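You operate a simulated robot arm through the tools that you are given. There is no shell and no other tool. Be economical: measure what you need, move in short steps, check, and stop when the job is done.

Carry out the task below with a simulated robot arm. There is one attempt and no reset: what you move stays moved.

Task
Close up the glue: squeeze bottles in their holder, tips shut, pot lid on.

The check looks at the end state, three seconds after you hand in, the way a careful person would. Anything else that was tipped, shoved, dropped, spilled or broken makes it a failure. Lids that push on must go on centred and level and be pressed home; caps that screw on are set level and turned clockwise until they are tight.

Robot
A 6-joint arm with a two-finger gripper on a trunk, on a base that drives. Base frame: it is fixed to the floor where the robot stands at the start and does not move with it; the origin is under the middle of the robot, x ahead of it, y to its left, z up; the surface under the hand at the start is at about z = 860. Readings come in mm, degrees, newtons and seconds.
With the tool pointing down near the work surface it reaches from about 380 to 860 mm from the robot's upright axis, wherever it stands. Its first joint turns from -166.0 to 166.0 degrees. Places, roughly: brown label bottle tip [700, -300, 1000]; green label bottle tip [600, -200, 1000]; grey label bottle tip [900, -400, 1000]; white pot (9x9x8 cm) [700, -500, 900]. Payload 2.45 kg.
The TCP is the grasp point between the finger pads, 20 mm short of the fingertips. In the tool frame z runs along the fingers and y along their closing line. Largest opening 140 mm; the body of the gripper starts 168 mm behind the TCP.
Orientation is told as [roll, pitch, yaw] about the base's x, y, z axes, in that order, counted from this pose: with the fingers straight down and closing along the base's y, the tool's x points along the base's -x, its y along +y and its z along -z.

Tools
- The arm moves only by the tool step_arm. Its argument "motion" is a list that holds one entry, the list of rows, each a list of 6 numbers: the shift along the tool's x, y, z in mm, then the turn, a rotation vector about the tool's x, y, z in degrees. In form: [[[dx, dy, dz, wx, wy, wz], ...]]. A call has 1 to 8 rows; each row shifts and turns the commanded pose from where the row before left it, along the tool's axes as they then stand. "hand" is the closure in counts, from 0 (fully open) to 255 (shut), set as the call begins (left out, the last holds). A row lasts 0.2 s, in which the tool goes at most 50 mm and 8.6 degrees; a call with a longer step from one row to the next is refused whole, and so is a gripper value outside its range. A pose out of reach is approached as far as the arm can. The call stops where the force on the tool passes 40 N (or 10 N more than at its start, if that is more) or the arm is blocked; 0.2 s more then pass. Each finger travels about 45 mm/s and halts on what it meets, pressing with about 37 N; the grip force reading is that of the motor and also rises with nothing between the fingers. The clock runs only during rows and for 0.2 s after the last one: add rows that do not move to give the fingers time. It gives the time, the measured TCP pose, the force on the tool (base axes), the opening and the grip force at its end, in the units of the frame above (readings bear some noise), with the torque about the TCP (base axes, N m) and any sound that the robot's microphone picked up.
- Cameras (640 x 400 px; columns grow to the right, rows downward): "scene" is now at [74.2, 97.9, 1849.8]; the picture's right is [-0.57, -0.82, 0.00], its down [-0.61, 0.42, -0.68] and it looks along [0.56, -0.38, -0.74] (base axes); focal length 276 px, centre (320, 200). "wrist" rides on the gripper at [78, 11, -209] in the tool frame; the picture's right is [-0.14, 0.99, 0.00], its down [-0.92, -0.13, -0.37] and it looks along [-0.36, -0.05, 0.93] (tool axes); focal length 280 px, centre (320, 200). There is no depth. A picture from a camera that has moved, and an enlarged one, comes with that camera's place and axes in the base frame and with its lens.
- grab_frame(camera): a new picture of that camera. It takes no simulated time.
- move_column(by): slides the trunk up (or, below 0, down) by that many mm; the arm and the scene camera ride with it, the base frame stays. It gives what a move gives, with no picture.
- roll_base(legs): drives the robot by 1 to 6 legs, each [ahead, left, turn to the left] in mm, mm and degrees, along the robot's own axes; the way and the turn of a leg run together, so that a leg with both is an arc; at most 1500 mm and 180 degrees a leg. The arm and the cameras ride along, it lands a little off, and it stops where it bumps. It gives what a move gives.
- head_to(pan, tilt): turns the head with the scene camera to pan (to the left, within 143 degrees either way) and tilt (down, from -29 to 69), counted from straight ahead of the robot. It gives what a move gives.
- close_up(camera, box): a new picture of the part [left, top, right, bottom] of that camera's present view, enlarged. It takes no simulated time.
- hand_in(): hands the job in; it is judged then, once.

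Work in short steps. Places have to be worked out from the pictures, the camera data and where the tool is seen: move nearer, look again, correct. Check each grasp and each placing, and mend what went wrong. You have 120 turns and 90 pictures in all, those below and enlarged ones among them. Open the gripper and draw the arm clear of the work before you hand the job in, unless the task says otherwise; then end with one line.

The tools are called after ">>>" as name(argument=value, ...) on one line, values as JSON. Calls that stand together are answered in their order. step_arm: Moves the arm, as the interface text tells. Its arguments: {"type":"object","properties":{"motion":{"type":"array","items":{"type":"array","items":{"type":"array","items":{"type":"number"}}}},"hand":{"type":"number"}},"required":["motion"]} The other tools are called the same way: move_column (by) slides the trunk up or down; roll_base (legs) drives the base; head_to (pan, tilt) turns the head that bears the scene camera; grab_frame (camera) takes a picture; close_up (camera, box) takes an enlarged picture of a part of a camera's view; hand_in () hands the job in.

At the start:

```text
time_s: 0.0
tcp_pos: [418.5, -252.1, 1274.1]
tcp_rot: [0.0, 0.0, 0.0]
force: [-1.0, 0.7, -0.2]
moment: [0.02, 0.0, -0.03]
finger_gap: 140.2
grasp_force: 0.1
trunk travel left (down, up): [-100.0, 130.0]
robot x, y, heading: [-0.5, -2.5, 0.2]
head pan, tilt: [-34.5, 47.5]
```

scene: 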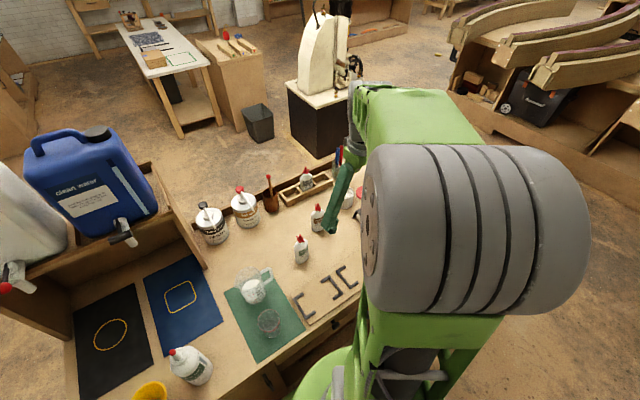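
wrist: 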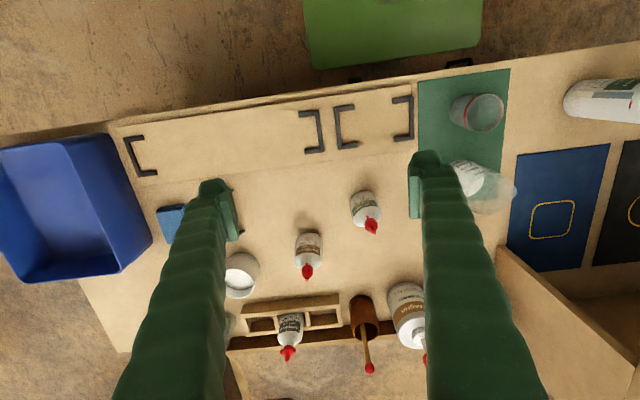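

The pictures show two bottles standing outside a wooden holder, one in it, and an open pot hidden partly behind the arm. I take enlarged looks.

>>> close_up(camera="wrist", box=[200, 170, 440, 370])

>>> close_up(camera="scene", box=[220, 140, 380, 270])

>>> close_up(camera="wrist", box=[100, 80, 340, 300])

```text
2.00 times, centred on (320, 270) of wrist
camera zoom: at [341.1, -241.3, 1483.6], right [0.14, 0.99, 0.0], down [0.92, -0.13, 0.37], along [0.36, -0.05, -0.93], focal length 561 px, centre (320, 60)
```

zoom: 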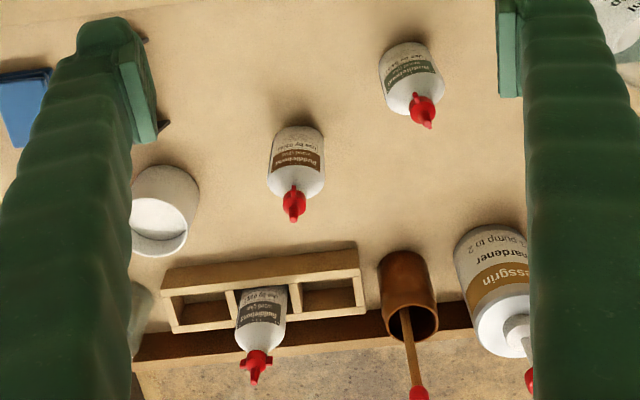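

```text
3.08 times, centred on (300, 205) of scene
camera zoom: at [74.2, 97.9, 1849.8], right [-0.57, -0.82, 0.0], down [-0.61, 0.42, -0.68], along [0.56, -0.38, -0.74], focal length 850 px, centre (382, 185)
```

zoom: 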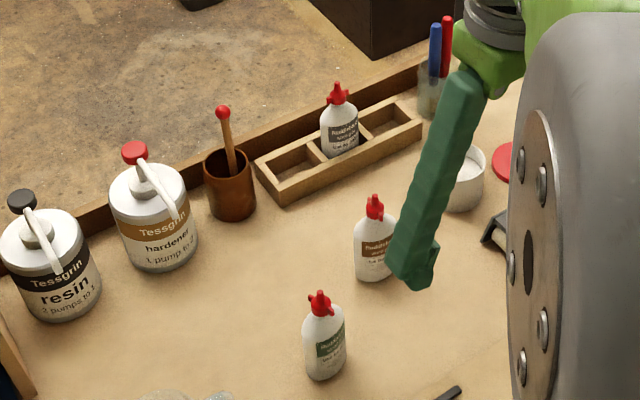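

```text
1.82 times, centred on (220, 190) of wrist
camera zoom: at [341.1, -241.3, 1483.6], right [0.14, 0.99, 0.0], down [0.92, -0.13, 0.37], along [0.36, -0.05, -0.93], focal length 510 px, centre (502, 218)
```

zoom: 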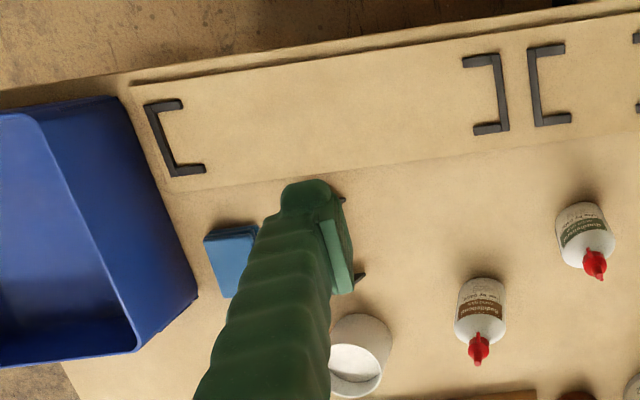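

The lid appears right of the pot, beneath the arm. I shift the hand to the right to view pot and lid.

>>> step_arm(motion=[[[-10, -45, 0, 0, 0, 0], [-10, -45, 0, 0, 0, 0], [-10, -45, 0, 0, 0, 0], [-10, -45, 0, 0, 0, 0], [-10, -45, 0, 0, 0, 0]]])

>>> grab_frame(camera="wrist")

>>> grab_frame(camera="scene")

```text
time_s: 1.2
tcp_pos: [472.4, -480.2, 1274.3]
tcp_rot: [0.0, -0.1, 0.0]
force: [0.3, -0.5, -0.3]
moment: [0.05, 0.01, -0.02]
finger_gap: 140.1
grasp_force: 0.1
trunk travel left (down, up): [-100.0, 130.0]
robot x, y, heading: [1.5, -1.9, 0.2]
head pan, tilt: [-34.5, 47.5]
```

```text
84 pictures are left
camera wrist: at [393.6, -468.8, 1484.2], right [0.14, 0.99, 0.0], down [0.92, -0.13, 0.37], along [0.36, -0.05, -0.93], focal length 280 px, centre (320, 200)
```

wrist: 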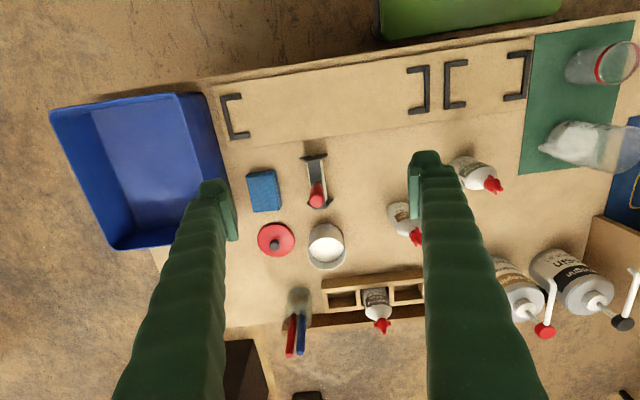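

```text
83 pictures are left
camera scene: at [74.9, 96.5, 1849.8], right [-0.57, -0.82, 0.0], down [-0.61, 0.42, -0.67], along [0.56, -0.38, -0.74], focal length 276 px, centre (320, 200)
```

scene: 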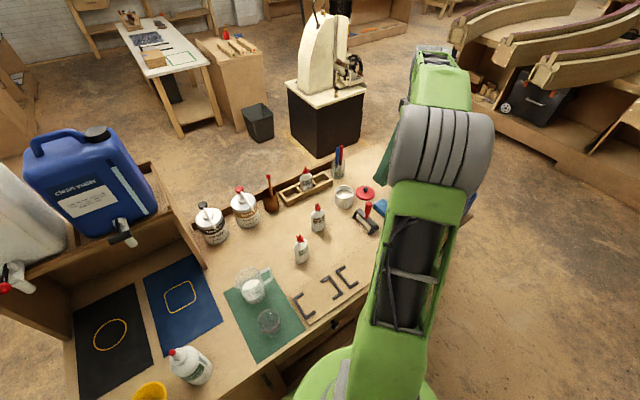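

Now lid (red, with a knob), pot, and holder are visible. I zoom on tips and lid.

>>> close_up(camera="scene", box=[270, 140, 400, 270])

>>> close_up(camera="wrist", box=[230, 140, 430, 340])

>>> close_up(camera="scene", box=[290, 160, 340, 200])

>>> close_up(camera="scene", box=[285, 200, 335, 240])

```text
3.08 times, centred on (335, 205) of scene
camera zoom: at [74.9, 96.5, 1849.8], right [-0.57, -0.82, 0.0], down [-0.61, 0.42, -0.67], along [0.56, -0.38, -0.74], focal length 850 px, centre (274, 185)
```

zoom: 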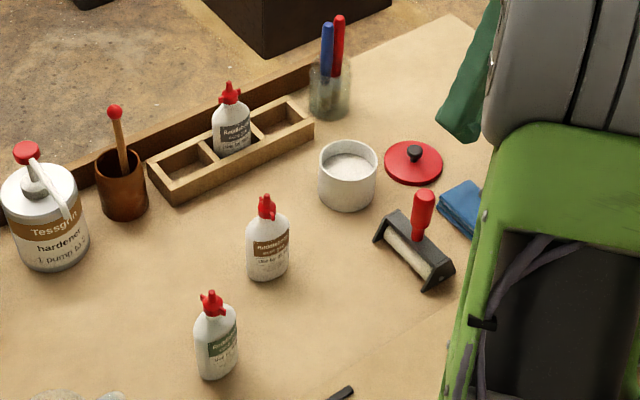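

```text
2.00 times, centred on (330, 240) of wrist
camera zoom: at [393.6, -468.8, 1484.2], right [0.14, 0.99, 0.0], down [0.92, -0.13, 0.37], along [0.36, -0.05, -0.93], focal length 561 px, centre (300, 120)
```

zoom: 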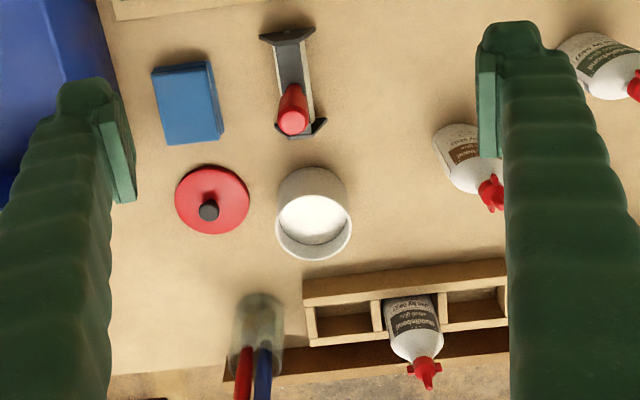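

```text
10.00 times, centred on (315, 180) of scene
camera zoom: at [74.9, 96.5, 1849.8], right [-0.57, -0.82, 0.0], down [-0.61, 0.42, -0.67], along [0.56, -0.38, -0.74], focal length 2762 px, centre (370, 400)
```

zoom: 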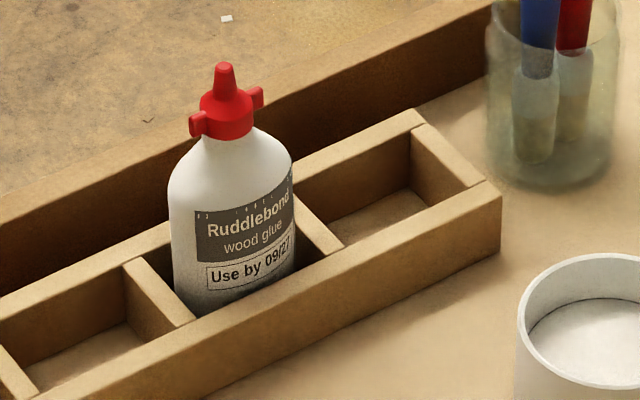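

```text
10.00 times, centred on (310, 220) of scene
camera zoom: at [74.9, 96.5, 1849.8], right [-0.57, -0.82, 0.0], down [-0.61, 0.42, -0.67], along [0.56, -0.38, -0.74], focal length 2762 px, centre (420, 0)
```

zoom: 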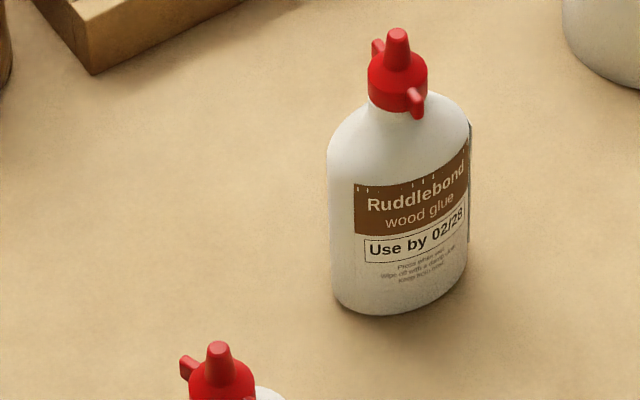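

Bottle tips have wings turned differently: grey's run along the label, brown's across it. I zoom on each tip.

>>> close_up(camera="scene", box=[300, 162, 316, 174])

>>> close_up(camera="scene", box=[310, 200, 326, 212])

>>> close_up(camera="scene", box=[285, 230, 317, 254])

>>> close_up(camera="scene", box=[340, 175, 390, 215])

```text
16.00 times, centred on (308, 168) of scene
camera zoom: at [74.9, 96.5, 1849.8], right [-0.57, -0.82, 0.0], down [-0.61, 0.42, -0.67], along [0.56, -0.38, -0.74], focal length 4420 px, centre (512, 712)
```

zoom: 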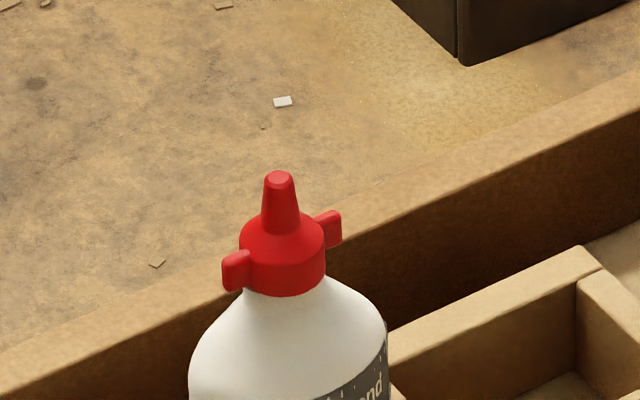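

```text
16.00 times, centred on (318, 206) of scene
camera zoom: at [74.9, 96.5, 1849.8], right [-0.57, -0.82, 0.0], down [-0.61, 0.42, -0.67], along [0.56, -0.38, -0.74], focal length 4420 px, centre (352, 104)
```

zoom: 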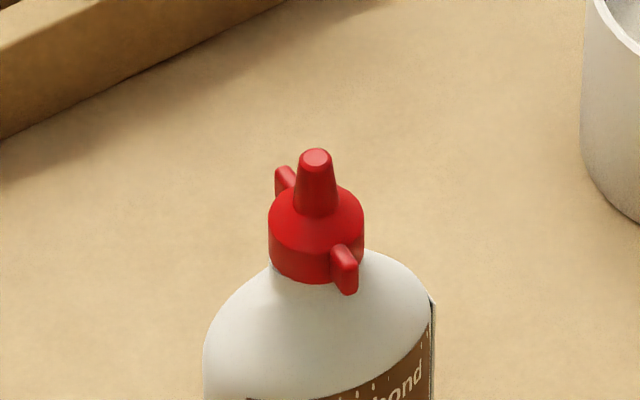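

```text
16.00 times, centred on (301, 242) of scene
camera zoom: at [74.9, 96.5, 1849.8], right [-0.57, -0.82, 0.0], down [-0.61, 0.42, -0.67], along [0.56, -0.38, -0.74], focal length 4420 px, centre (624, -472)
```

zoom: 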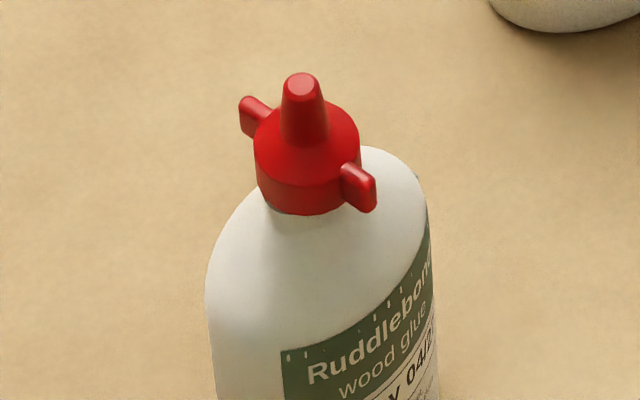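

```text
10.00 times, centred on (365, 195) of scene
camera zoom: at [74.9, 96.5, 1849.8], right [-0.57, -0.82, 0.0], down [-0.61, 0.42, -0.67], along [0.56, -0.38, -0.74], focal length 2762 px, centre (-130, 250)
```

zoom: 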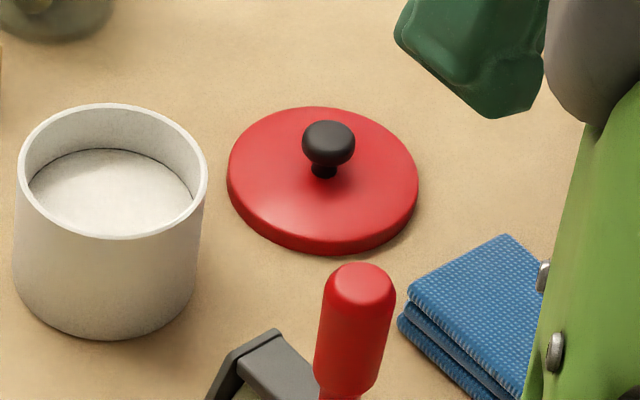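

Grey's wings lie in line with the bottle's width, brown's and green's are turned: those look open. Lid (~716,-622) and holder are beyond reach, so I look down in front of the base to see how much room there is to drive.

>>> head_to(pan=0, tilt=69)

>>> grab_frame(camera="scene")

>>> head_to(pan=-70, tilt=60)

>>> grab_frame(camera="scene")

```text
time_s: 2.2
tcp_pos: [471.2, -478.3, 1275.9]
tcp_rot: [-0.1, 0.0, 0.0]
force: [-0.5, 0.2, 0.8]
moment: [0.0, 0.0, 0.0]
finger_gap: 140.0
grasp_force: 0.0
trunk travel left (down, up): [-100.0, 130.0]
robot x, y, heading: [-0.1, -0.1, 0.2]
head pan, tilt: [0.0, 68.8]
```

```text
74 pictures are left
camera scene: at [64.9, 142.7, 1824.5], right [0.0, -1.0, 0.0], down [-0.93, 0.0, -0.36], along [0.36, 0.0, -0.93], focal length 276 px, centre (320, 200)
```

scene: 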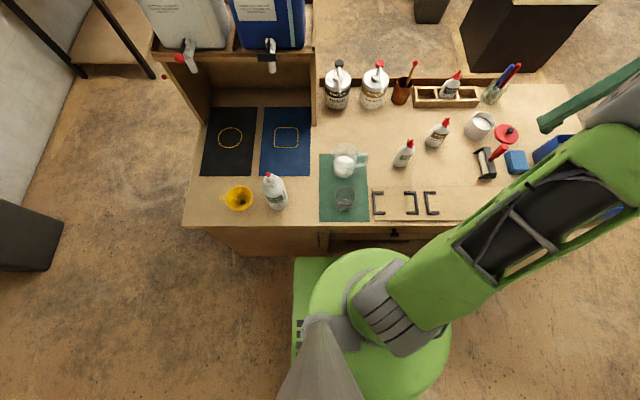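

```text
time_s: 3.6
tcp_pos: [471.2, -477.4, 1273.7]
tcp_rot: [0.0, 0.0, 0.0]
force: [0.3, -0.4, -0.8]
moment: [-0.02, 0.02, 0.02]
finger_gap: 140.2
grasp_force: 0.0
trunk travel left (down, up): [-100.0, 130.0]
robot x, y, heading: [-1.7, -0.7, -0.0]
head pan, tilt: [-70.0, 60.0]
```

```text
73 pictures are left
camera scene: at [31.8, 80.2, 1833.9], right [-0.94, -0.34, 0.0], down [-0.3, 0.81, -0.5], along [0.17, -0.47, -0.87], focal length 276 px, centre (320, 200)
```

scene: 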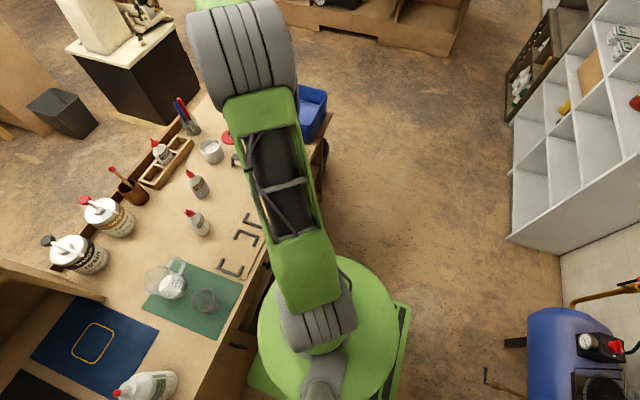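

The base front is near the bench edge, with a small gap. I drive 390 mm to the right first, then look again.

>>> roll_base(legs=[[0, -390, 0]])

>>> head_to(pan=0, tilt=69)

>>> grab_frame(camera="scene")

```text
time_s: 7.5
tcp_pos: [476.5, -851.6, 1275.1]
tcp_rot: [-0.1, 0.0, 0.5]
force: [-0.2, 0.1, 0.6]
moment: [-0.01, -0.02, -0.01]
finger_gap: 140.2
grasp_force: 0.1
trunk travel left (down, up): [-100.0, 130.0]
robot x, y, heading: [-1.6, -381.4, 0.4]
head pan, tilt: [-70.0, 60.0]
```

```text
time_s: 8.9
tcp_pos: [476.4, -850.9, 1275.1]
tcp_rot: [0.0, 0.0, 0.3]
force: [-0.4, 0.5, -0.3]
moment: [0.01, 0.01, 0.0]
finger_gap: 140.0
grasp_force: 0.0
trunk travel left (down, up): [-100.0, 130.0]
robot x, y, heading: [-2.3, -379.3, 0.4]
head pan, tilt: [0.0, 68.8]
```

```text
72 pictures are left
camera scene: at [65.2, -233.6, 1824.5], right [0.01, -1.0, 0.0], down [-0.93, -0.01, -0.36], along [0.36, 0.0, -0.93], focal length 276 px, centre (320, 200)
```

scene: 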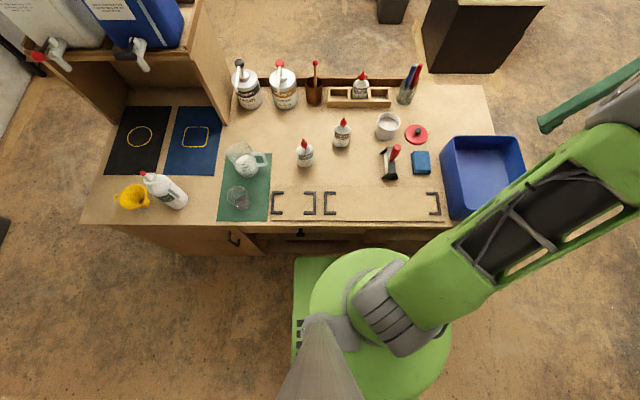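

There seems to be some 40–80 mm ahead. I drive ahead 55 mm.

>>> roll_base(legs=[[55, 0, 0]])

>>> grab_frame(camera="scene")

```text
time_s: 9.8
tcp_pos: [531.5, -850.6, 1274.9]
tcp_rot: [0.1, 0.1, 0.5]
force: [-0.1, 0.0, 0.3]
moment: [-0.03, 0.08, 0.0]
finger_gap: 139.8
grasp_force: 0.1
trunk travel left (down, up): [-100.0, 130.0]
robot x, y, heading: [56.0, -373.3, 0.3]
head pan, tilt: [0.0, 68.8]
```

```text
71 pictures are left
camera scene: at [120.9, -233.1, 1824.4], right [0.01, -1.0, 0.0], down [-0.93, -0.01, -0.36], along [0.36, 0.0, -0.93], focal length 276 px, centre (320, 200)
```

scene: 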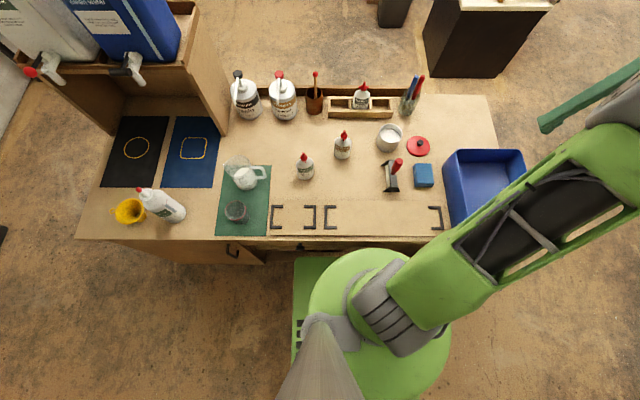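

No bump. The robot's axis is at (56,-374), so everything should be in reach. I move above the lid to z≈1150 and look.

>>> step_arm(motion=[[[-26.4, 32.7, 18, 0, 0, 0], [-26.4, 32.7, 18, 0, 0, 0], [-26.4, 32.7, 18, 0, 0, 0], [-26.4, 32.7, 18, 0, 0, 0], [-26.4, 32.7, 18, 0, 0, 0], [-26.4, 32.7, 18, 0, 0, 0], [-26.4, 32.7, 18, 0, 0, 0], [0, 0, 0, 0, 0, 0]]])

>>> grab_frame(camera="wrist")

```text
time_s: 11.6
tcp_pos: [713.7, -621.8, 1152.2]
tcp_rot: [0.0, 0.0, 0.4]
force: [0.3, 0.2, -0.7]
moment: [-0.04, 0.0, -0.02]
finger_gap: 140.2
grasp_force: 0.0
trunk travel left (down, up): [-100.0, 130.0]
robot x, y, heading: [56.7, -377.1, 0.4]
head pan, tilt: [0.0, 68.8]
```

```text
70 pictures are left
camera wrist: at [635.2, -611.6, 1361.2], right [0.13, 0.99, 0.0], down [0.92, -0.12, 0.37], along [0.37, -0.05, -0.93], focal length 280 px, centre (320, 200)
```

wrist: 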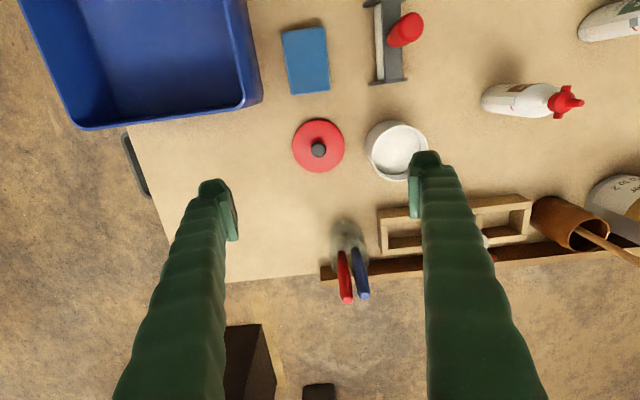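

Knob is about (732,-628). I narrow the fingers to ~60 mm (clear of the pot) and descend to z≈1000 to look again.

>>> step_arm(hand=146, motion=[[[-9, -3, 40, 0, 0, 0], [-9, -3, 40, 0, 0, 0], [0, 0, 40, 0, 0, 0], [0, 0, 20, 0, 0, 0], [0, 0, 0, 0, 0, 0], [0, 0, 0, 0, 0, 0]]])

>>> grab_frame(camera="wrist")

```text
time_s: 13.0
tcp_pos: [733.2, -626.3, 1009.4]
tcp_rot: [0.0, 0.0, 0.5]
force: [-0.4, 0.7, -0.4]
moment: [0.03, 0.03, -0.01]
finger_gap: 59.8
grasp_force: 0.0
trunk travel left (down, up): [-100.0, 130.0]
robot x, y, heading: [53.7, -376.2, 0.5]
head pan, tilt: [0.0, 68.8]
```

```text
69 pictures are left
camera wrist: at [653.9, -616.0, 1220.0], right [0.13, 0.99, 0.0], down [0.92, -0.12, 0.37], along [0.37, -0.05, -0.93], focal length 280 px, centre (320, 200)
```

wrist: 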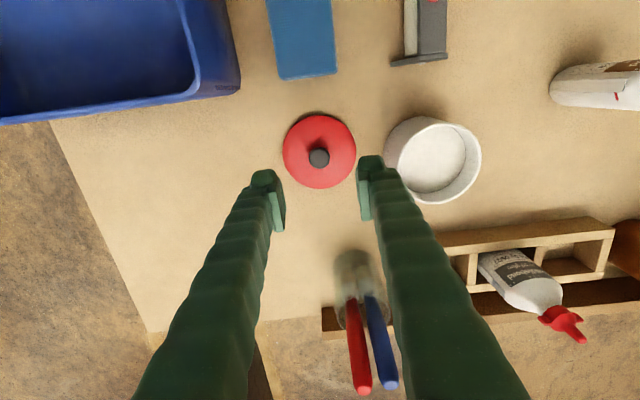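

Knob ≈ (730,-628), pot centre ≈ (741,-504). I lower to z≈935 and look again.

>>> step_arm(motion=[[[3, -2, 38, 0, 0, 0], [0, 0, 36, 0, 0, 0], [0, 0, 0, 0, 0, 0]]])

>>> close_up(camera="wrist", box=[240, 60, 480, 210])

>>> head_to(pan=-33, tilt=52)

>>> grab_frame(camera="scene")

```text
time_s: 13.8
tcp_pos: [729.9, -629.7, 933.9]
tcp_rot: [0.0, 0.0, 0.5]
force: [0.4, -0.3, 0.1]
moment: [0.0, 0.02, -0.01]
finger_gap: 59.7
grasp_force: 0.1
trunk travel left (down, up): [-100.0, 130.0]
robot x, y, heading: [57.1, -377.6, 0.5]
head pan, tilt: [0.0, 68.8]
```

```text
2.67 times, centred on (360, 135) of wrist
camera zoom: at [651.0, -619.1, 1144.0], right [0.13, 0.99, 0.0], down [0.92, -0.12, 0.37], along [0.37, -0.05, -0.93], focal length 748 px, centre (213, 373)
```

zoom: 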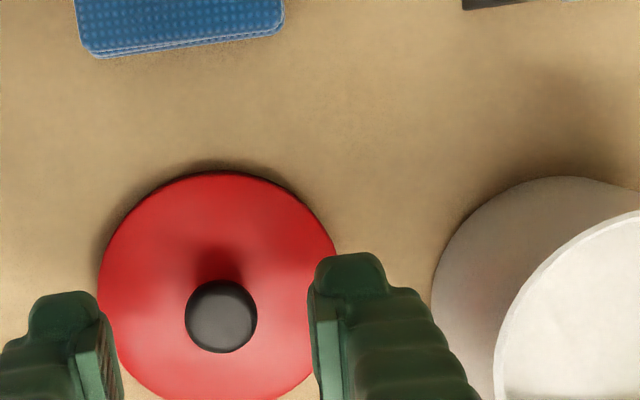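

```text
time_s: 14.8
tcp_pos: [730.0, -629.6, 934.1]
tcp_rot: [0.0, 0.0, 0.4]
force: [0.4, 0.5, -0.2]
moment: [-0.03, -0.01, -0.03]
finger_gap: 59.9
grasp_force: 0.1
trunk travel left (down, up): [-100.0, 130.0]
robot x, y, heading: [55.8, -377.3, 0.5]
head pan, tilt: [-33.0, 52.0]
```

```text
67 pictures are left
camera scene: at [126.7, -273.9, 1843.7], right [-0.54, -0.84, 0.0], down [-0.66, 0.42, -0.62], along [0.52, -0.33, -0.79], focal length 276 px, centre (320, 200)
```

scene: 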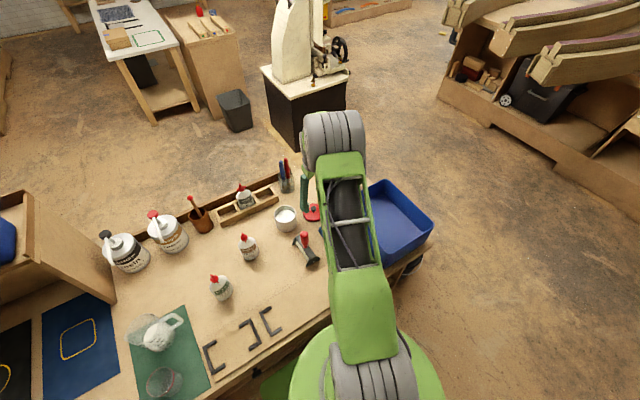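

Fingers straddle the knob well. I descend to z≈896 and close on the knob.

>>> step_arm(motion=[[[0, 2, 19, 0, 0, 0], [0, 0, 19, 0, 0, 0], [0, 0, 0, 0, 0, 0]]])

>>> close_up(camera="wrist", box=[240, 60, 480, 210])

```text
time_s: 15.6
tcp_pos: [729.2, -628.3, 896.2]
tcp_rot: [0.0, 0.1, 0.5]
force: [-0.4, -0.7, -0.1]
moment: [-0.01, 0.02, 0.02]
finger_gap: 59.7
grasp_force: 0.0
trunk travel left (down, up): [-100.0, 130.0]
robot x, y, heading: [57.3, -377.2, 0.8]
head pan, tilt: [-33.0, 52.0]
```

```text
2.67 times, centred on (360, 135) of wrist
camera zoom: at [650.4, -617.0, 1106.7], right [0.13, 0.99, 0.0], down [0.92, -0.12, 0.37], along [0.37, -0.05, -0.93], focal length 748 px, centre (213, 373)
```

zoom: 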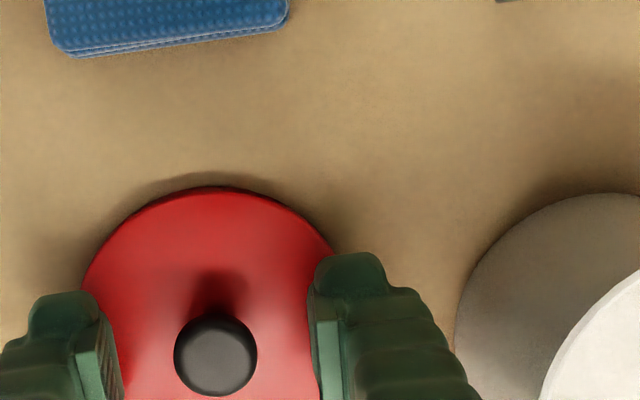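

Centred. Closing on the knob now.

>>> step_arm(hand=255, motion=[[[-2, 1, 2, 0, 0, 0], [0, 0, 0, 0, 0, 0], [0, 0, 0, 0, 0, 0], [0, 0, 0, 0, 0, 0], [0, 0, 0, 0, 0, 0]]])

>>> step_arm(motion=[[[0, 0, -30, 0, 0, 0], [0, 0, -40, 0, 0, 0], [0, 0, -40, 0, 0, 0], [0, 0, 0, 0, 0, 0]]])

>>> grab_frame(camera="wrist")

```text
time_s: 16.8
tcp_pos: [730.1, -626.4, 895.0]
tcp_rot: [0.0, -0.1, 0.4]
force: [0.4, 0.3, 0.9]
moment: [-0.01, -0.03, 0.05]
finger_gap: 21.7
grasp_force: 37.2
trunk travel left (down, up): [-100.0, 130.0]
robot x, y, heading: [50.8, -377.5, 0.6]
head pan, tilt: [-33.0, 52.0]
```

```text
time_s: 17.8
tcp_pos: [730.8, -624.6, 1008.8]
tcp_rot: [0.0, -0.1, 0.5]
force: [0.7, 0.6, 0.0]
moment: [0.0, 0.01, -0.01]
finger_gap: 21.0
grasp_force: 36.7
trunk travel left (down, up): [-100.0, 130.0]
robot x, y, heading: [56.5, -377.9, 0.4]
head pan, tilt: [-33.0, 52.0]
```

```text
65 pictures are left
camera wrist: at [652.7, -614.2, 1217.1], right [0.13, 0.99, 0.0], down [0.92, -0.12, 0.37], along [0.36, -0.05, -0.93], focal length 280 px, centre (320, 200)
```

wrist: 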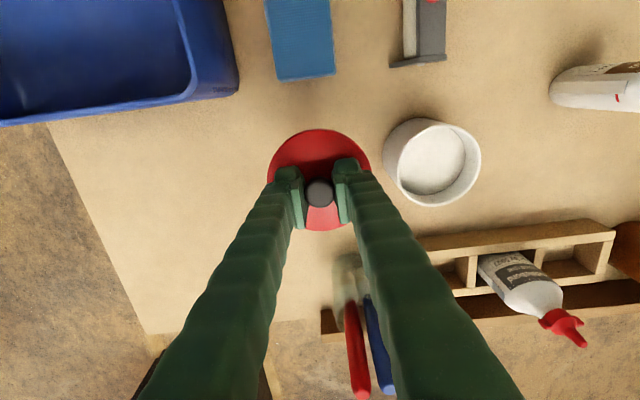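

Lid held and looks level. I zoom on the pot's rim to locate its centre accurately.

>>> close_up(camera="wrist", box=[370, 100, 498, 220])

>>> close_up(camera="wrist", box=[256, 120, 384, 240])

```text
3.33 times, centred on (434, 160) of wrist
camera zoom: at [652.7, -614.2, 1217.1], right [0.13, 0.99, 0.0], down [0.92, -0.12, 0.37], along [0.36, -0.05, -0.93], focal length 935 px, centre (-60, 333)
```

zoom: 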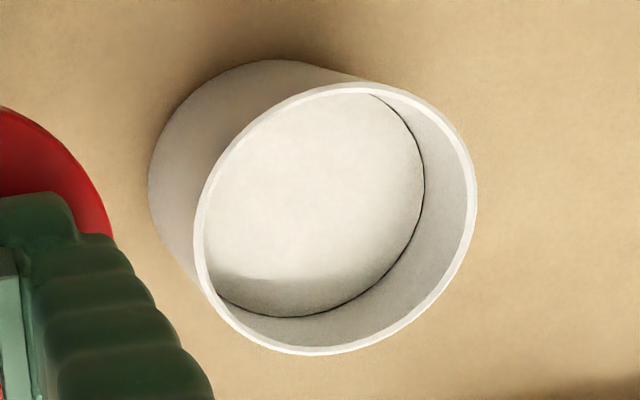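

```text
3.33 times, centred on (320, 180) of wrist
camera zoom: at [652.7, -614.2, 1217.1], right [0.13, 0.99, 0.0], down [0.92, -0.12, 0.37], along [0.36, -0.05, -0.93], focal length 935 px, centre (320, 267)
```

zoom: 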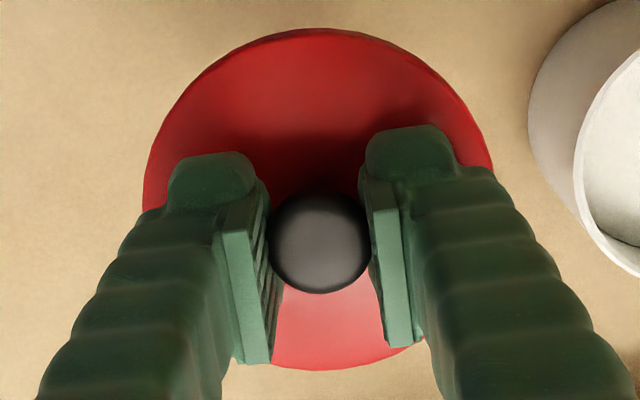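

Pot rim centre ≈ (739.5,-505). I carry the lid over it at the same height and look.

>>> step_arm(motion=[[[-3, 40, 0, 0, 0, 0], [-3, 40, 0, 0, 0, 0], [-3, 39, 0, 0, 0, 0], [0, 0, 0, 0, 0, 0], [0, 0, 0, 0, 0, 0]]])

>>> close_up(camera="wrist", box=[240, 90, 400, 240])

>>> head_to(pan=-20, tilt=54)

>>> grab_frame(camera="scene")

```text
time_s: 19.0
tcp_pos: [737.2, -507.8, 1005.8]
tcp_rot: [0.0, -0.1, 0.4]
force: [0.1, 0.4, -0.6]
moment: [0.05, -0.02, -0.01]
finger_gap: 21.0
grasp_force: 37.2
trunk travel left (down, up): [-100.0, 130.0]
robot x, y, heading: [55.5, -376.9, 0.5]
head pan, tilt: [-33.0, 52.0]
```

```text
2.67 times, centred on (320, 165) of wrist
camera zoom: at [659.1, -496.8, 1215.2], right [0.13, 0.99, 0.0], down [0.92, -0.12, 0.37], along [0.37, -0.05, -0.93], focal length 748 px, centre (320, 293)
```

zoom: 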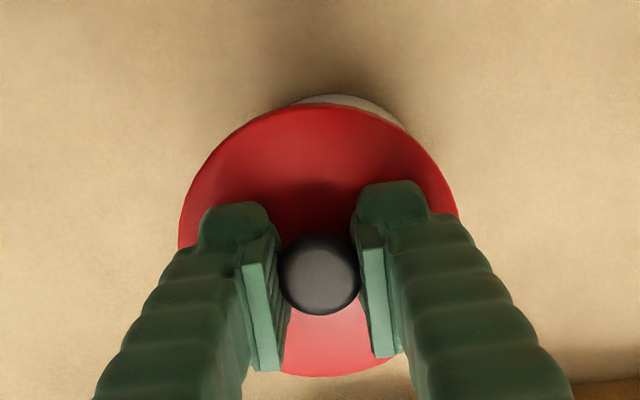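

```text
time_s: 19.8
tcp_pos: [738.0, -508.1, 1005.0]
tcp_rot: [0.0, 0.0, 0.5]
force: [-0.9, 0.3, -1.0]
moment: [0.01, 0.01, 0.02]
finger_gap: 20.9
grasp_force: 37.3
trunk travel left (down, up): [-100.0, 130.0]
robot x, y, heading: [55.5, -377.4, 0.4]
head pan, tilt: [-20.0, 54.0]
```

```text
61 pictures are left
camera scene: at [132.3, -258.1, 1841.2], right [-0.34, -0.94, 0.0], down [-0.76, 0.27, -0.59], along [0.55, -0.2, -0.81], focal length 276 px, centre (320, 200)
```

scene: 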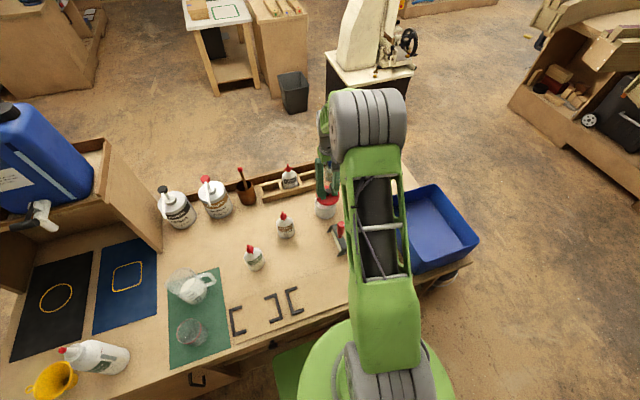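

The visible sliver of pot suggests the pot may lie a bit left (+y) of the lid; I zoom in on it to check.

>>> close_up(camera="wrist", box=[290, 115, 370, 165])

>>> close_up(camera="scene", box=[300, 170, 360, 225])

```text
8.00 times, centred on (330, 140) of wrist
camera zoom: at [659.2, -497.0, 1215.2], right [0.13, 0.99, 0.0], down [0.92, -0.12, 0.37], along [0.37, -0.05, -0.93], focal length 2243 px, centre (240, 680)
```

zoom: 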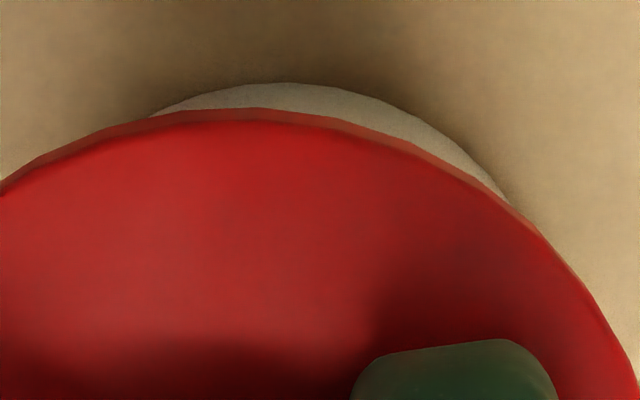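

```text
7.27 times, centred on (330, 198) of scene
camera zoom: at [132.3, -258.1, 1841.2], right [-0.34, -0.94, 0.0], down [-0.76, 0.27, -0.59], along [0.55, -0.2, -0.81], focal length 2009 px, centre (247, 218)
```

zoom: 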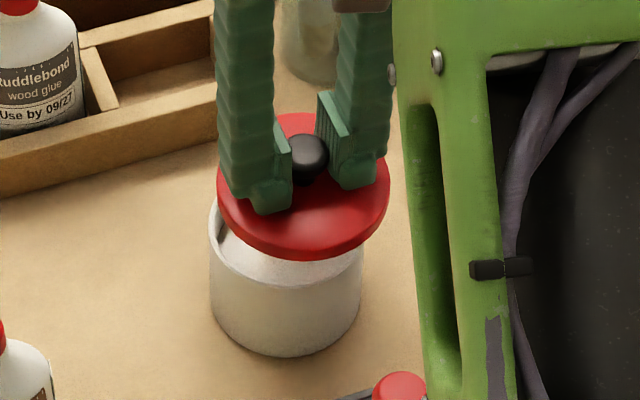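

Both views agree the pot is about 5 mm further in x and 6 mm in +y. I shift so and re-check.

>>> step_arm(motion=[[[-5, 6, 10, 0, 0, 0], [0, 0, 0, 0, 0, 0]]])

>>> close_up(camera="wrist", box=[270, 105, 370, 165])

>>> close_up(camera="scene", box=[305, 185, 350, 220])

```text
time_s: 20.4
tcp_pos: [743.7, -500.5, 995.6]
tcp_rot: [0.0, -0.1, 0.5]
force: [0.3, -0.1, 0.3]
moment: [-0.02, 0.03, -0.03]
finger_gap: 20.9
grasp_force: 36.7
trunk travel left (down, up): [-100.0, 130.0]
robot x, y, heading: [56.1, -376.2, 0.6]
head pan, tilt: [-20.0, 54.0]
```

```text
6.40 times, centred on (320, 135) of wrist
camera zoom: at [664.5, -490.3, 1205.4], right [0.13, 0.99, 0.0], down [0.92, -0.12, 0.37], along [0.37, -0.05, -0.93], focal length 1794 px, centre (320, 616)
```

zoom: 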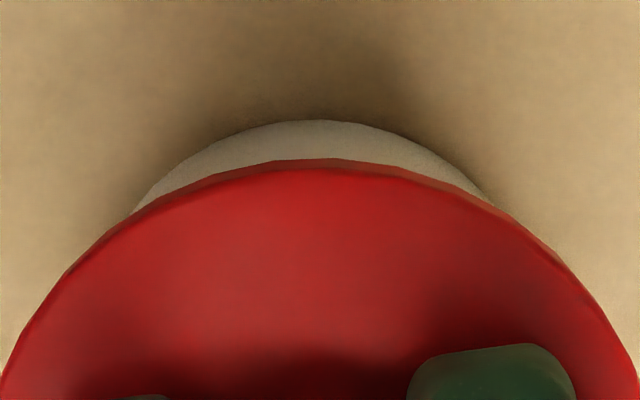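

```text
11.43 times, centred on (328, 202) of scene
camera zoom: at [132.3, -258.0, 1841.2], right [-0.33, -0.94, 0.0], down [-0.76, 0.27, -0.59], along [0.55, -0.2, -0.81], focal length 3157 px, centre (234, 171)
```

zoom: 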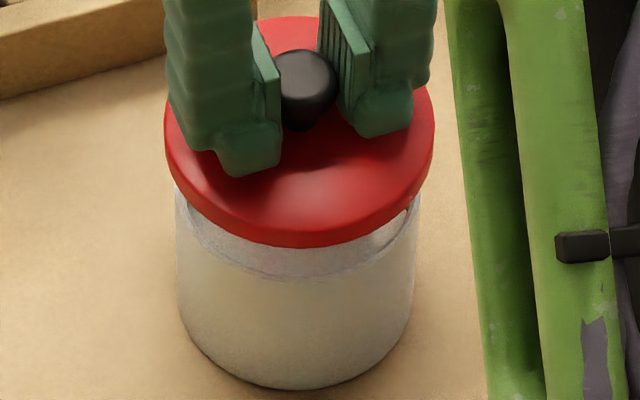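

Lid and pot now are concentric in both views. I lower in small steps until contact.

>>> step_arm(motion=[[[0, 0, 10, 0, 0, 0], [0, 0, 8, 0, 0, 0], [0, 0, 5, 0, 0, 0], [0, 0, 0, 0, 0, 0]]])

>>> close_up(camera="scene", box=[305, 185, 350, 220])

```text
time_s: 21.4
tcp_pos: [743.7, -501.5, 973.2]
tcp_rot: [0.0, 0.1, 0.5]
force: [0.8, -0.3, -0.7]
moment: [0.02, -0.02, 0.02]
finger_gap: 20.3
grasp_force: 36.9
trunk travel left (down, up): [-100.0, 130.0]
robot x, y, heading: [55.3, -378.0, 0.5]
head pan, tilt: [-20.0, 54.0]
```

```text
11.43 times, centred on (328, 202) of scene
camera zoom: at [132.2, -258.0, 1841.2], right [-0.33, -0.94, 0.0], down [-0.76, 0.27, -0.59], along [0.55, -0.2, -0.81], focal length 3157 px, centre (234, 171)
```

zoom: 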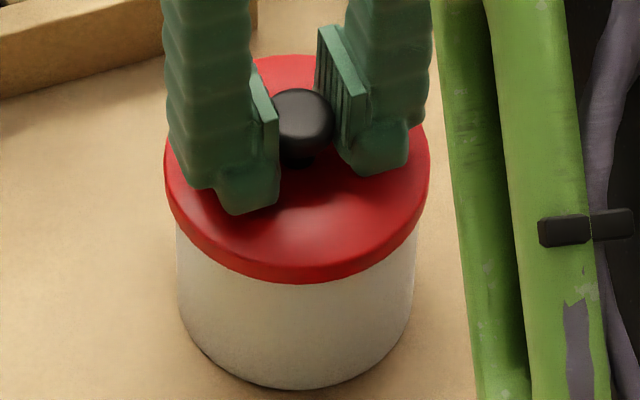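

Lid is just about at the rim. Continue gently.

>>> step_arm(motion=[[[0, 0, 2, 0, 0, 0], [0, 0, 2, 0, 0, 0], [0, 0, 2, 0, 0, 0], [0, 0, 2, 0, 0, 0], [0, 0, 2, 0, 0, 0], [0, 0, 0, 0, 0, 0]]])

```text
time_s: 22.8
tcp_pos: [743.9, -500.1, 962.8]
tcp_rot: [0.0, 0.0, 0.5]
force: [-1.8, 3.1, 8.5]
moment: [0.03, -0.16, 0.09]
finger_gap: 20.0
grasp_force: 37.3
trunk travel left (down, up): [-100.0, 130.0]
robot x, y, heading: [57.7, -378.1, 0.4]
head pan, tilt: [-20.0, 54.0]
```

Contact began (8.5 N). Continue down with a tiny yield toward +y.

>>> step_arm(motion=[[[0, 0.5, 1, 0, 0, 0], [0, 0, 1, 0, 0, 0], [0, 0, 1, 0, 0, 0], [0, 0, 1, 0, 0, 0], [0, 0, 0, 0, 0, 0]]])

>>> close_up(camera="scene", box=[305, 185, 350, 220])

```text
time_s: 24.0
tcp_pos: [744.4, -501.2, 960.7]
tcp_rot: [0.0, -0.1, 0.4]
force: [5.5, -8.7, 20.6]
moment: [-0.13, 0.02, 0.05]
finger_gap: 19.4
grasp_force: 37.2
trunk travel left (down, up): [-100.0, 130.0]
robot x, y, heading: [54.0, -375.4, 0.5]
head pan, tilt: [-20.0, 54.0]
heard: snap
```

```text
11.43 times, centred on (328, 202) of scene
camera zoom: at [131.0, -258.7, 1841.4], right [-0.33, -0.94, 0.0], down [-0.76, 0.27, -0.59], along [0.55, -0.2, -0.81], focal length 3157 px, centre (234, 171)
```

zoom: 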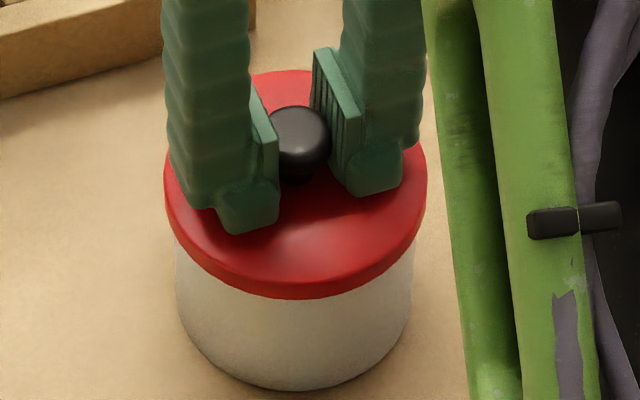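

A snap: the lid seated. I open the fingers and lift away to inspect.

>>> step_arm(hand=146, motion=[[[0, 0, -0.5, 0, 0, 0], [0, 0, 0, 0, 0, 0], [0, 0, 0, 0, 0, 0], [0, 0, 0, 0, 0, 0], [0, 0, -40, 0, 0, 0], [0, 0, -45, 0, 0, 0], [0, 0, -45, 0, 0, 0], [0, 0, -10, 0, 0, 0]]])

>>> close_up(camera="scene", box=[305, 185, 350, 220])

>>> grab_frame(camera="wrist")

```text
time_s: 25.8
tcp_pos: [745.5, -499.7, 1098.6]
tcp_rot: [0.0, 0.0, 0.6]
force: [-1.1, -0.2, 0.2]
moment: [0.0, -0.02, 0.0]
finger_gap: 59.9
grasp_force: 0.1
trunk travel left (down, up): [-100.0, 130.0]
robot x, y, heading: [53.6, -372.6, 0.7]
head pan, tilt: [-20.0, 54.0]
```

```text
11.43 times, centred on (328, 202) of scene
camera zoom: at [132.3, -258.0, 1841.1], right [-0.33, -0.94, 0.0], down [-0.76, 0.27, -0.59], along [0.55, -0.2, -0.81], focal length 3157 px, centre (234, 171)
```

zoom: 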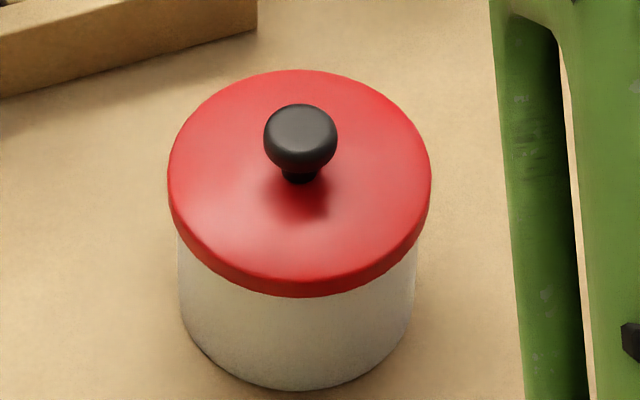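

```text
53 pictures are left
camera wrist: at [666.3, -488.5, 1308.2], right [0.13, 0.99, 0.0], down [0.92, -0.12, 0.37], along [0.37, -0.05, -0.93], focal length 280 px, centre (320, 200)
```

wrist: 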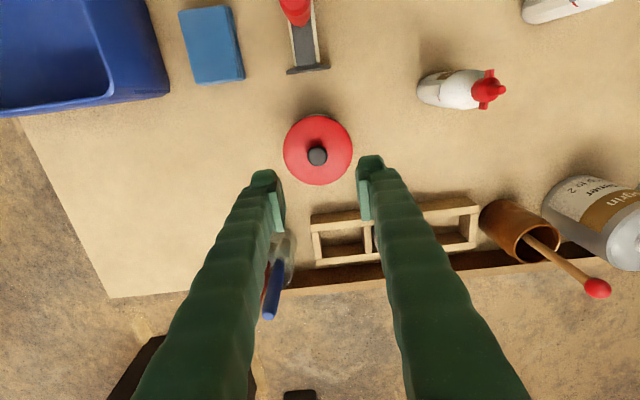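

Lid is level and home. Next the brown bottle: move above about (684,-320) at z≈1100 and look at wings' direction.

>>> step_arm(motion=[[[15, 45, -5, 0, 0, 0], [15, 45, -5, 0, 0, 0], [15, 45, 0, 0, 0, 0], [15, 45, 0, 0, 0, 0], [0, 0, 0, 0, 0, 0], [0, 0, 0, 0, 0, 0]]])

>>> grab_frame(camera="wrist")

>>> close_up(camera="wrist", box=[260, 100, 380, 200])

```text
time_s: 27.2
tcp_pos: [683.7, -319.1, 1107.3]
tcp_rot: [0.0, 0.0, 0.5]
force: [-1.0, 0.5, -0.3]
moment: [-0.03, 0.01, 0.01]
finger_gap: 59.7
grasp_force: 0.0
trunk travel left (down, up): [-100.0, 130.0]
robot x, y, heading: [54.5, -377.3, 0.7]
head pan, tilt: [-20.0, 54.0]
```

```text
52 pictures are left
camera wrist: at [603.8, -308.7, 1316.2], right [0.13, 0.99, 0.0], down [0.92, -0.12, 0.37], along [0.37, -0.05, -0.93], focal length 280 px, centre (320, 200)
```

wrist: 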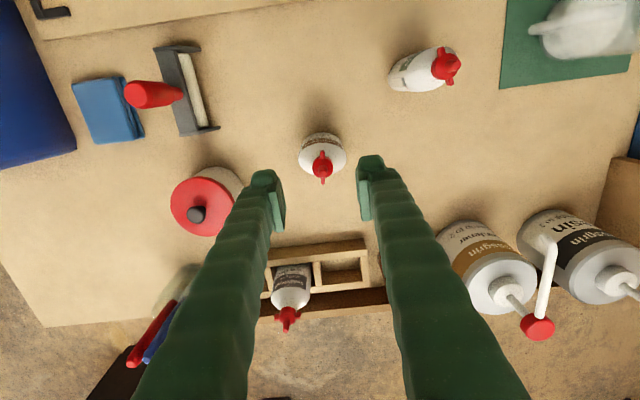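

```text
4.00 times, centred on (320, 150) of wrist
camera zoom: at [603.8, -308.7, 1316.2], right [0.13, 0.99, 0.0], down [0.92, -0.12, 0.37], along [0.37, -0.05, -0.93], focal length 1122 px, centre (320, 400)
```

zoom: 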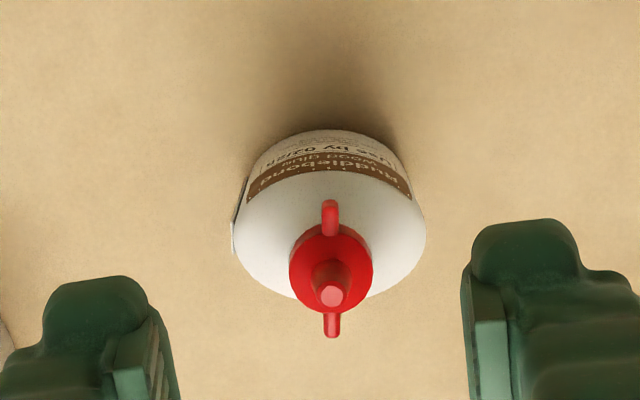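

Brown cap centre ≈ (696,-318), cap Ø≈27, wings roughly along x (yaw ≈ -7°). I turn the tool to that, close to ~56 mm, and descend to z≈1030 for a check.

>>> step_arm(motion=[[[-12, 1, 10, 0, 0, 7], [0, 0, 40, 0, 0, 0], [0, 0, 27, 0, 0, 0], [0, 0, 0, 0, 0, 0]]])

>>> close_up(camera="wrist", box=[240, 100, 400, 250])

>>> close_up(camera="scene", box=[250, 195, 320, 245])

```text
time_s: 28.2
tcp_pos: [696.3, -316.2, 1029.6]
tcp_rot: [0.0, -0.1, -6.4]
force: [0.5, -0.5, 0.8]
moment: [-0.03, 0.01, -0.01]
finger_gap: 59.9
grasp_force: 0.1
trunk travel left (down, up): [-100.0, 130.0]
robot x, y, heading: [53.9, -377.9, 0.6]
head pan, tilt: [-20.0, 54.0]
```

```text
2.67 times, centred on (320, 175) of wrist
camera zoom: at [618.0, -296.5, 1239.1], right [0.25, 0.97, 0.0], down [0.9, -0.23, 0.37], along [0.36, -0.09, -0.93], focal length 748 px, centre (320, 267)
```

zoom: 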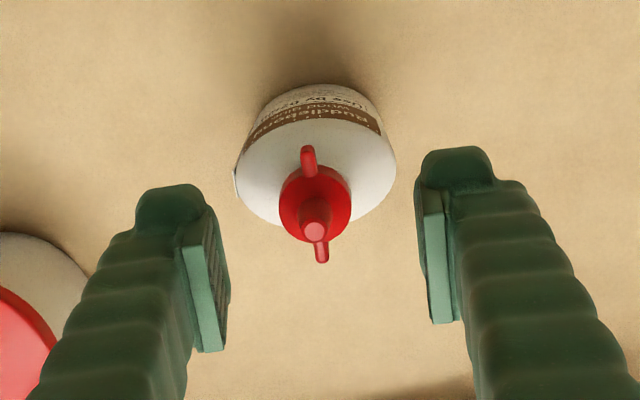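

```text
8.00 times, centred on (285, 220) of scene
camera zoom: at [132.1, -258.0, 1841.2], right [-0.33, -0.94, 0.0], down [-0.76, 0.27, -0.59], along [0.55, -0.2, -0.81], focal length 2210 px, centre (600, 40)
```

zoom: 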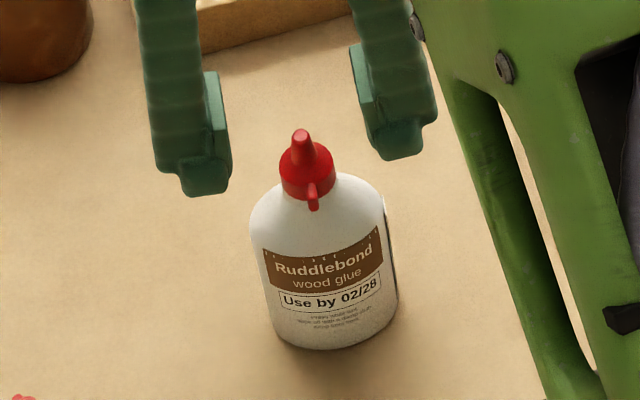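

Wings' line yaw -7° and centre ≈ (699,-318.4); I correct by (+3,-2), descend to z≈980, and check before closing.

>>> step_arm(motion=[[[-3, -2.3, 20, 0, 0, 0.6], [0, 0, 20, 0, 0, 0], [0, 0, 10, 0, 0, 0], [0, 0, 0, 0, 0, 0]]])

>>> close_up(camera="wrist", box=[240, 100, 400, 250])

>>> close_up(camera="scene", box=[250, 195, 320, 245])

```text
time_s: 29.2
tcp_pos: [696.9, -320.2, 981.5]
tcp_rot: [0.0, 0.0, -7.1]
force: [0.2, 0.6, -0.2]
moment: [-0.03, 0.04, -0.03]
finger_gap: 59.9
grasp_force: 0.0
trunk travel left (down, up): [-100.0, 130.0]
robot x, y, heading: [57.6, -375.0, 0.5]
head pan, tilt: [-20.0, 54.0]
```

```text
2.67 times, centred on (320, 175) of wrist
camera zoom: at [620.3, -299.7, 1190.5], right [0.26, 0.97, 0.0], down [0.9, -0.24, 0.37], along [0.36, -0.1, -0.93], focal length 748 px, centre (320, 267)
```

zoom: 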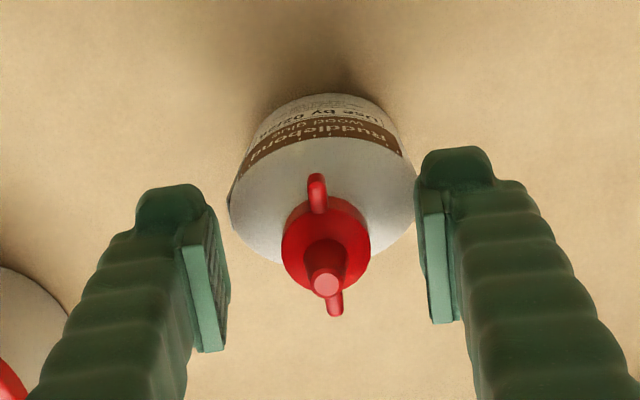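

```text
8.00 times, centred on (285, 220) of scene
camera zoom: at [132.2, -258.0, 1841.2], right [-0.33, -0.94, 0.0], down [-0.76, 0.27, -0.59], along [0.55, -0.2, -0.81], focal length 2210 px, centre (600, 40)
```

zoom: 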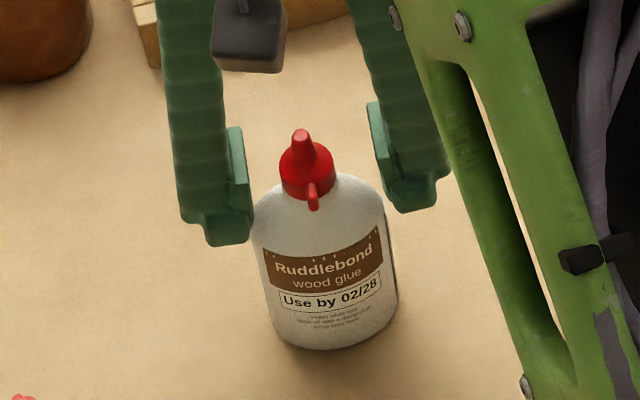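

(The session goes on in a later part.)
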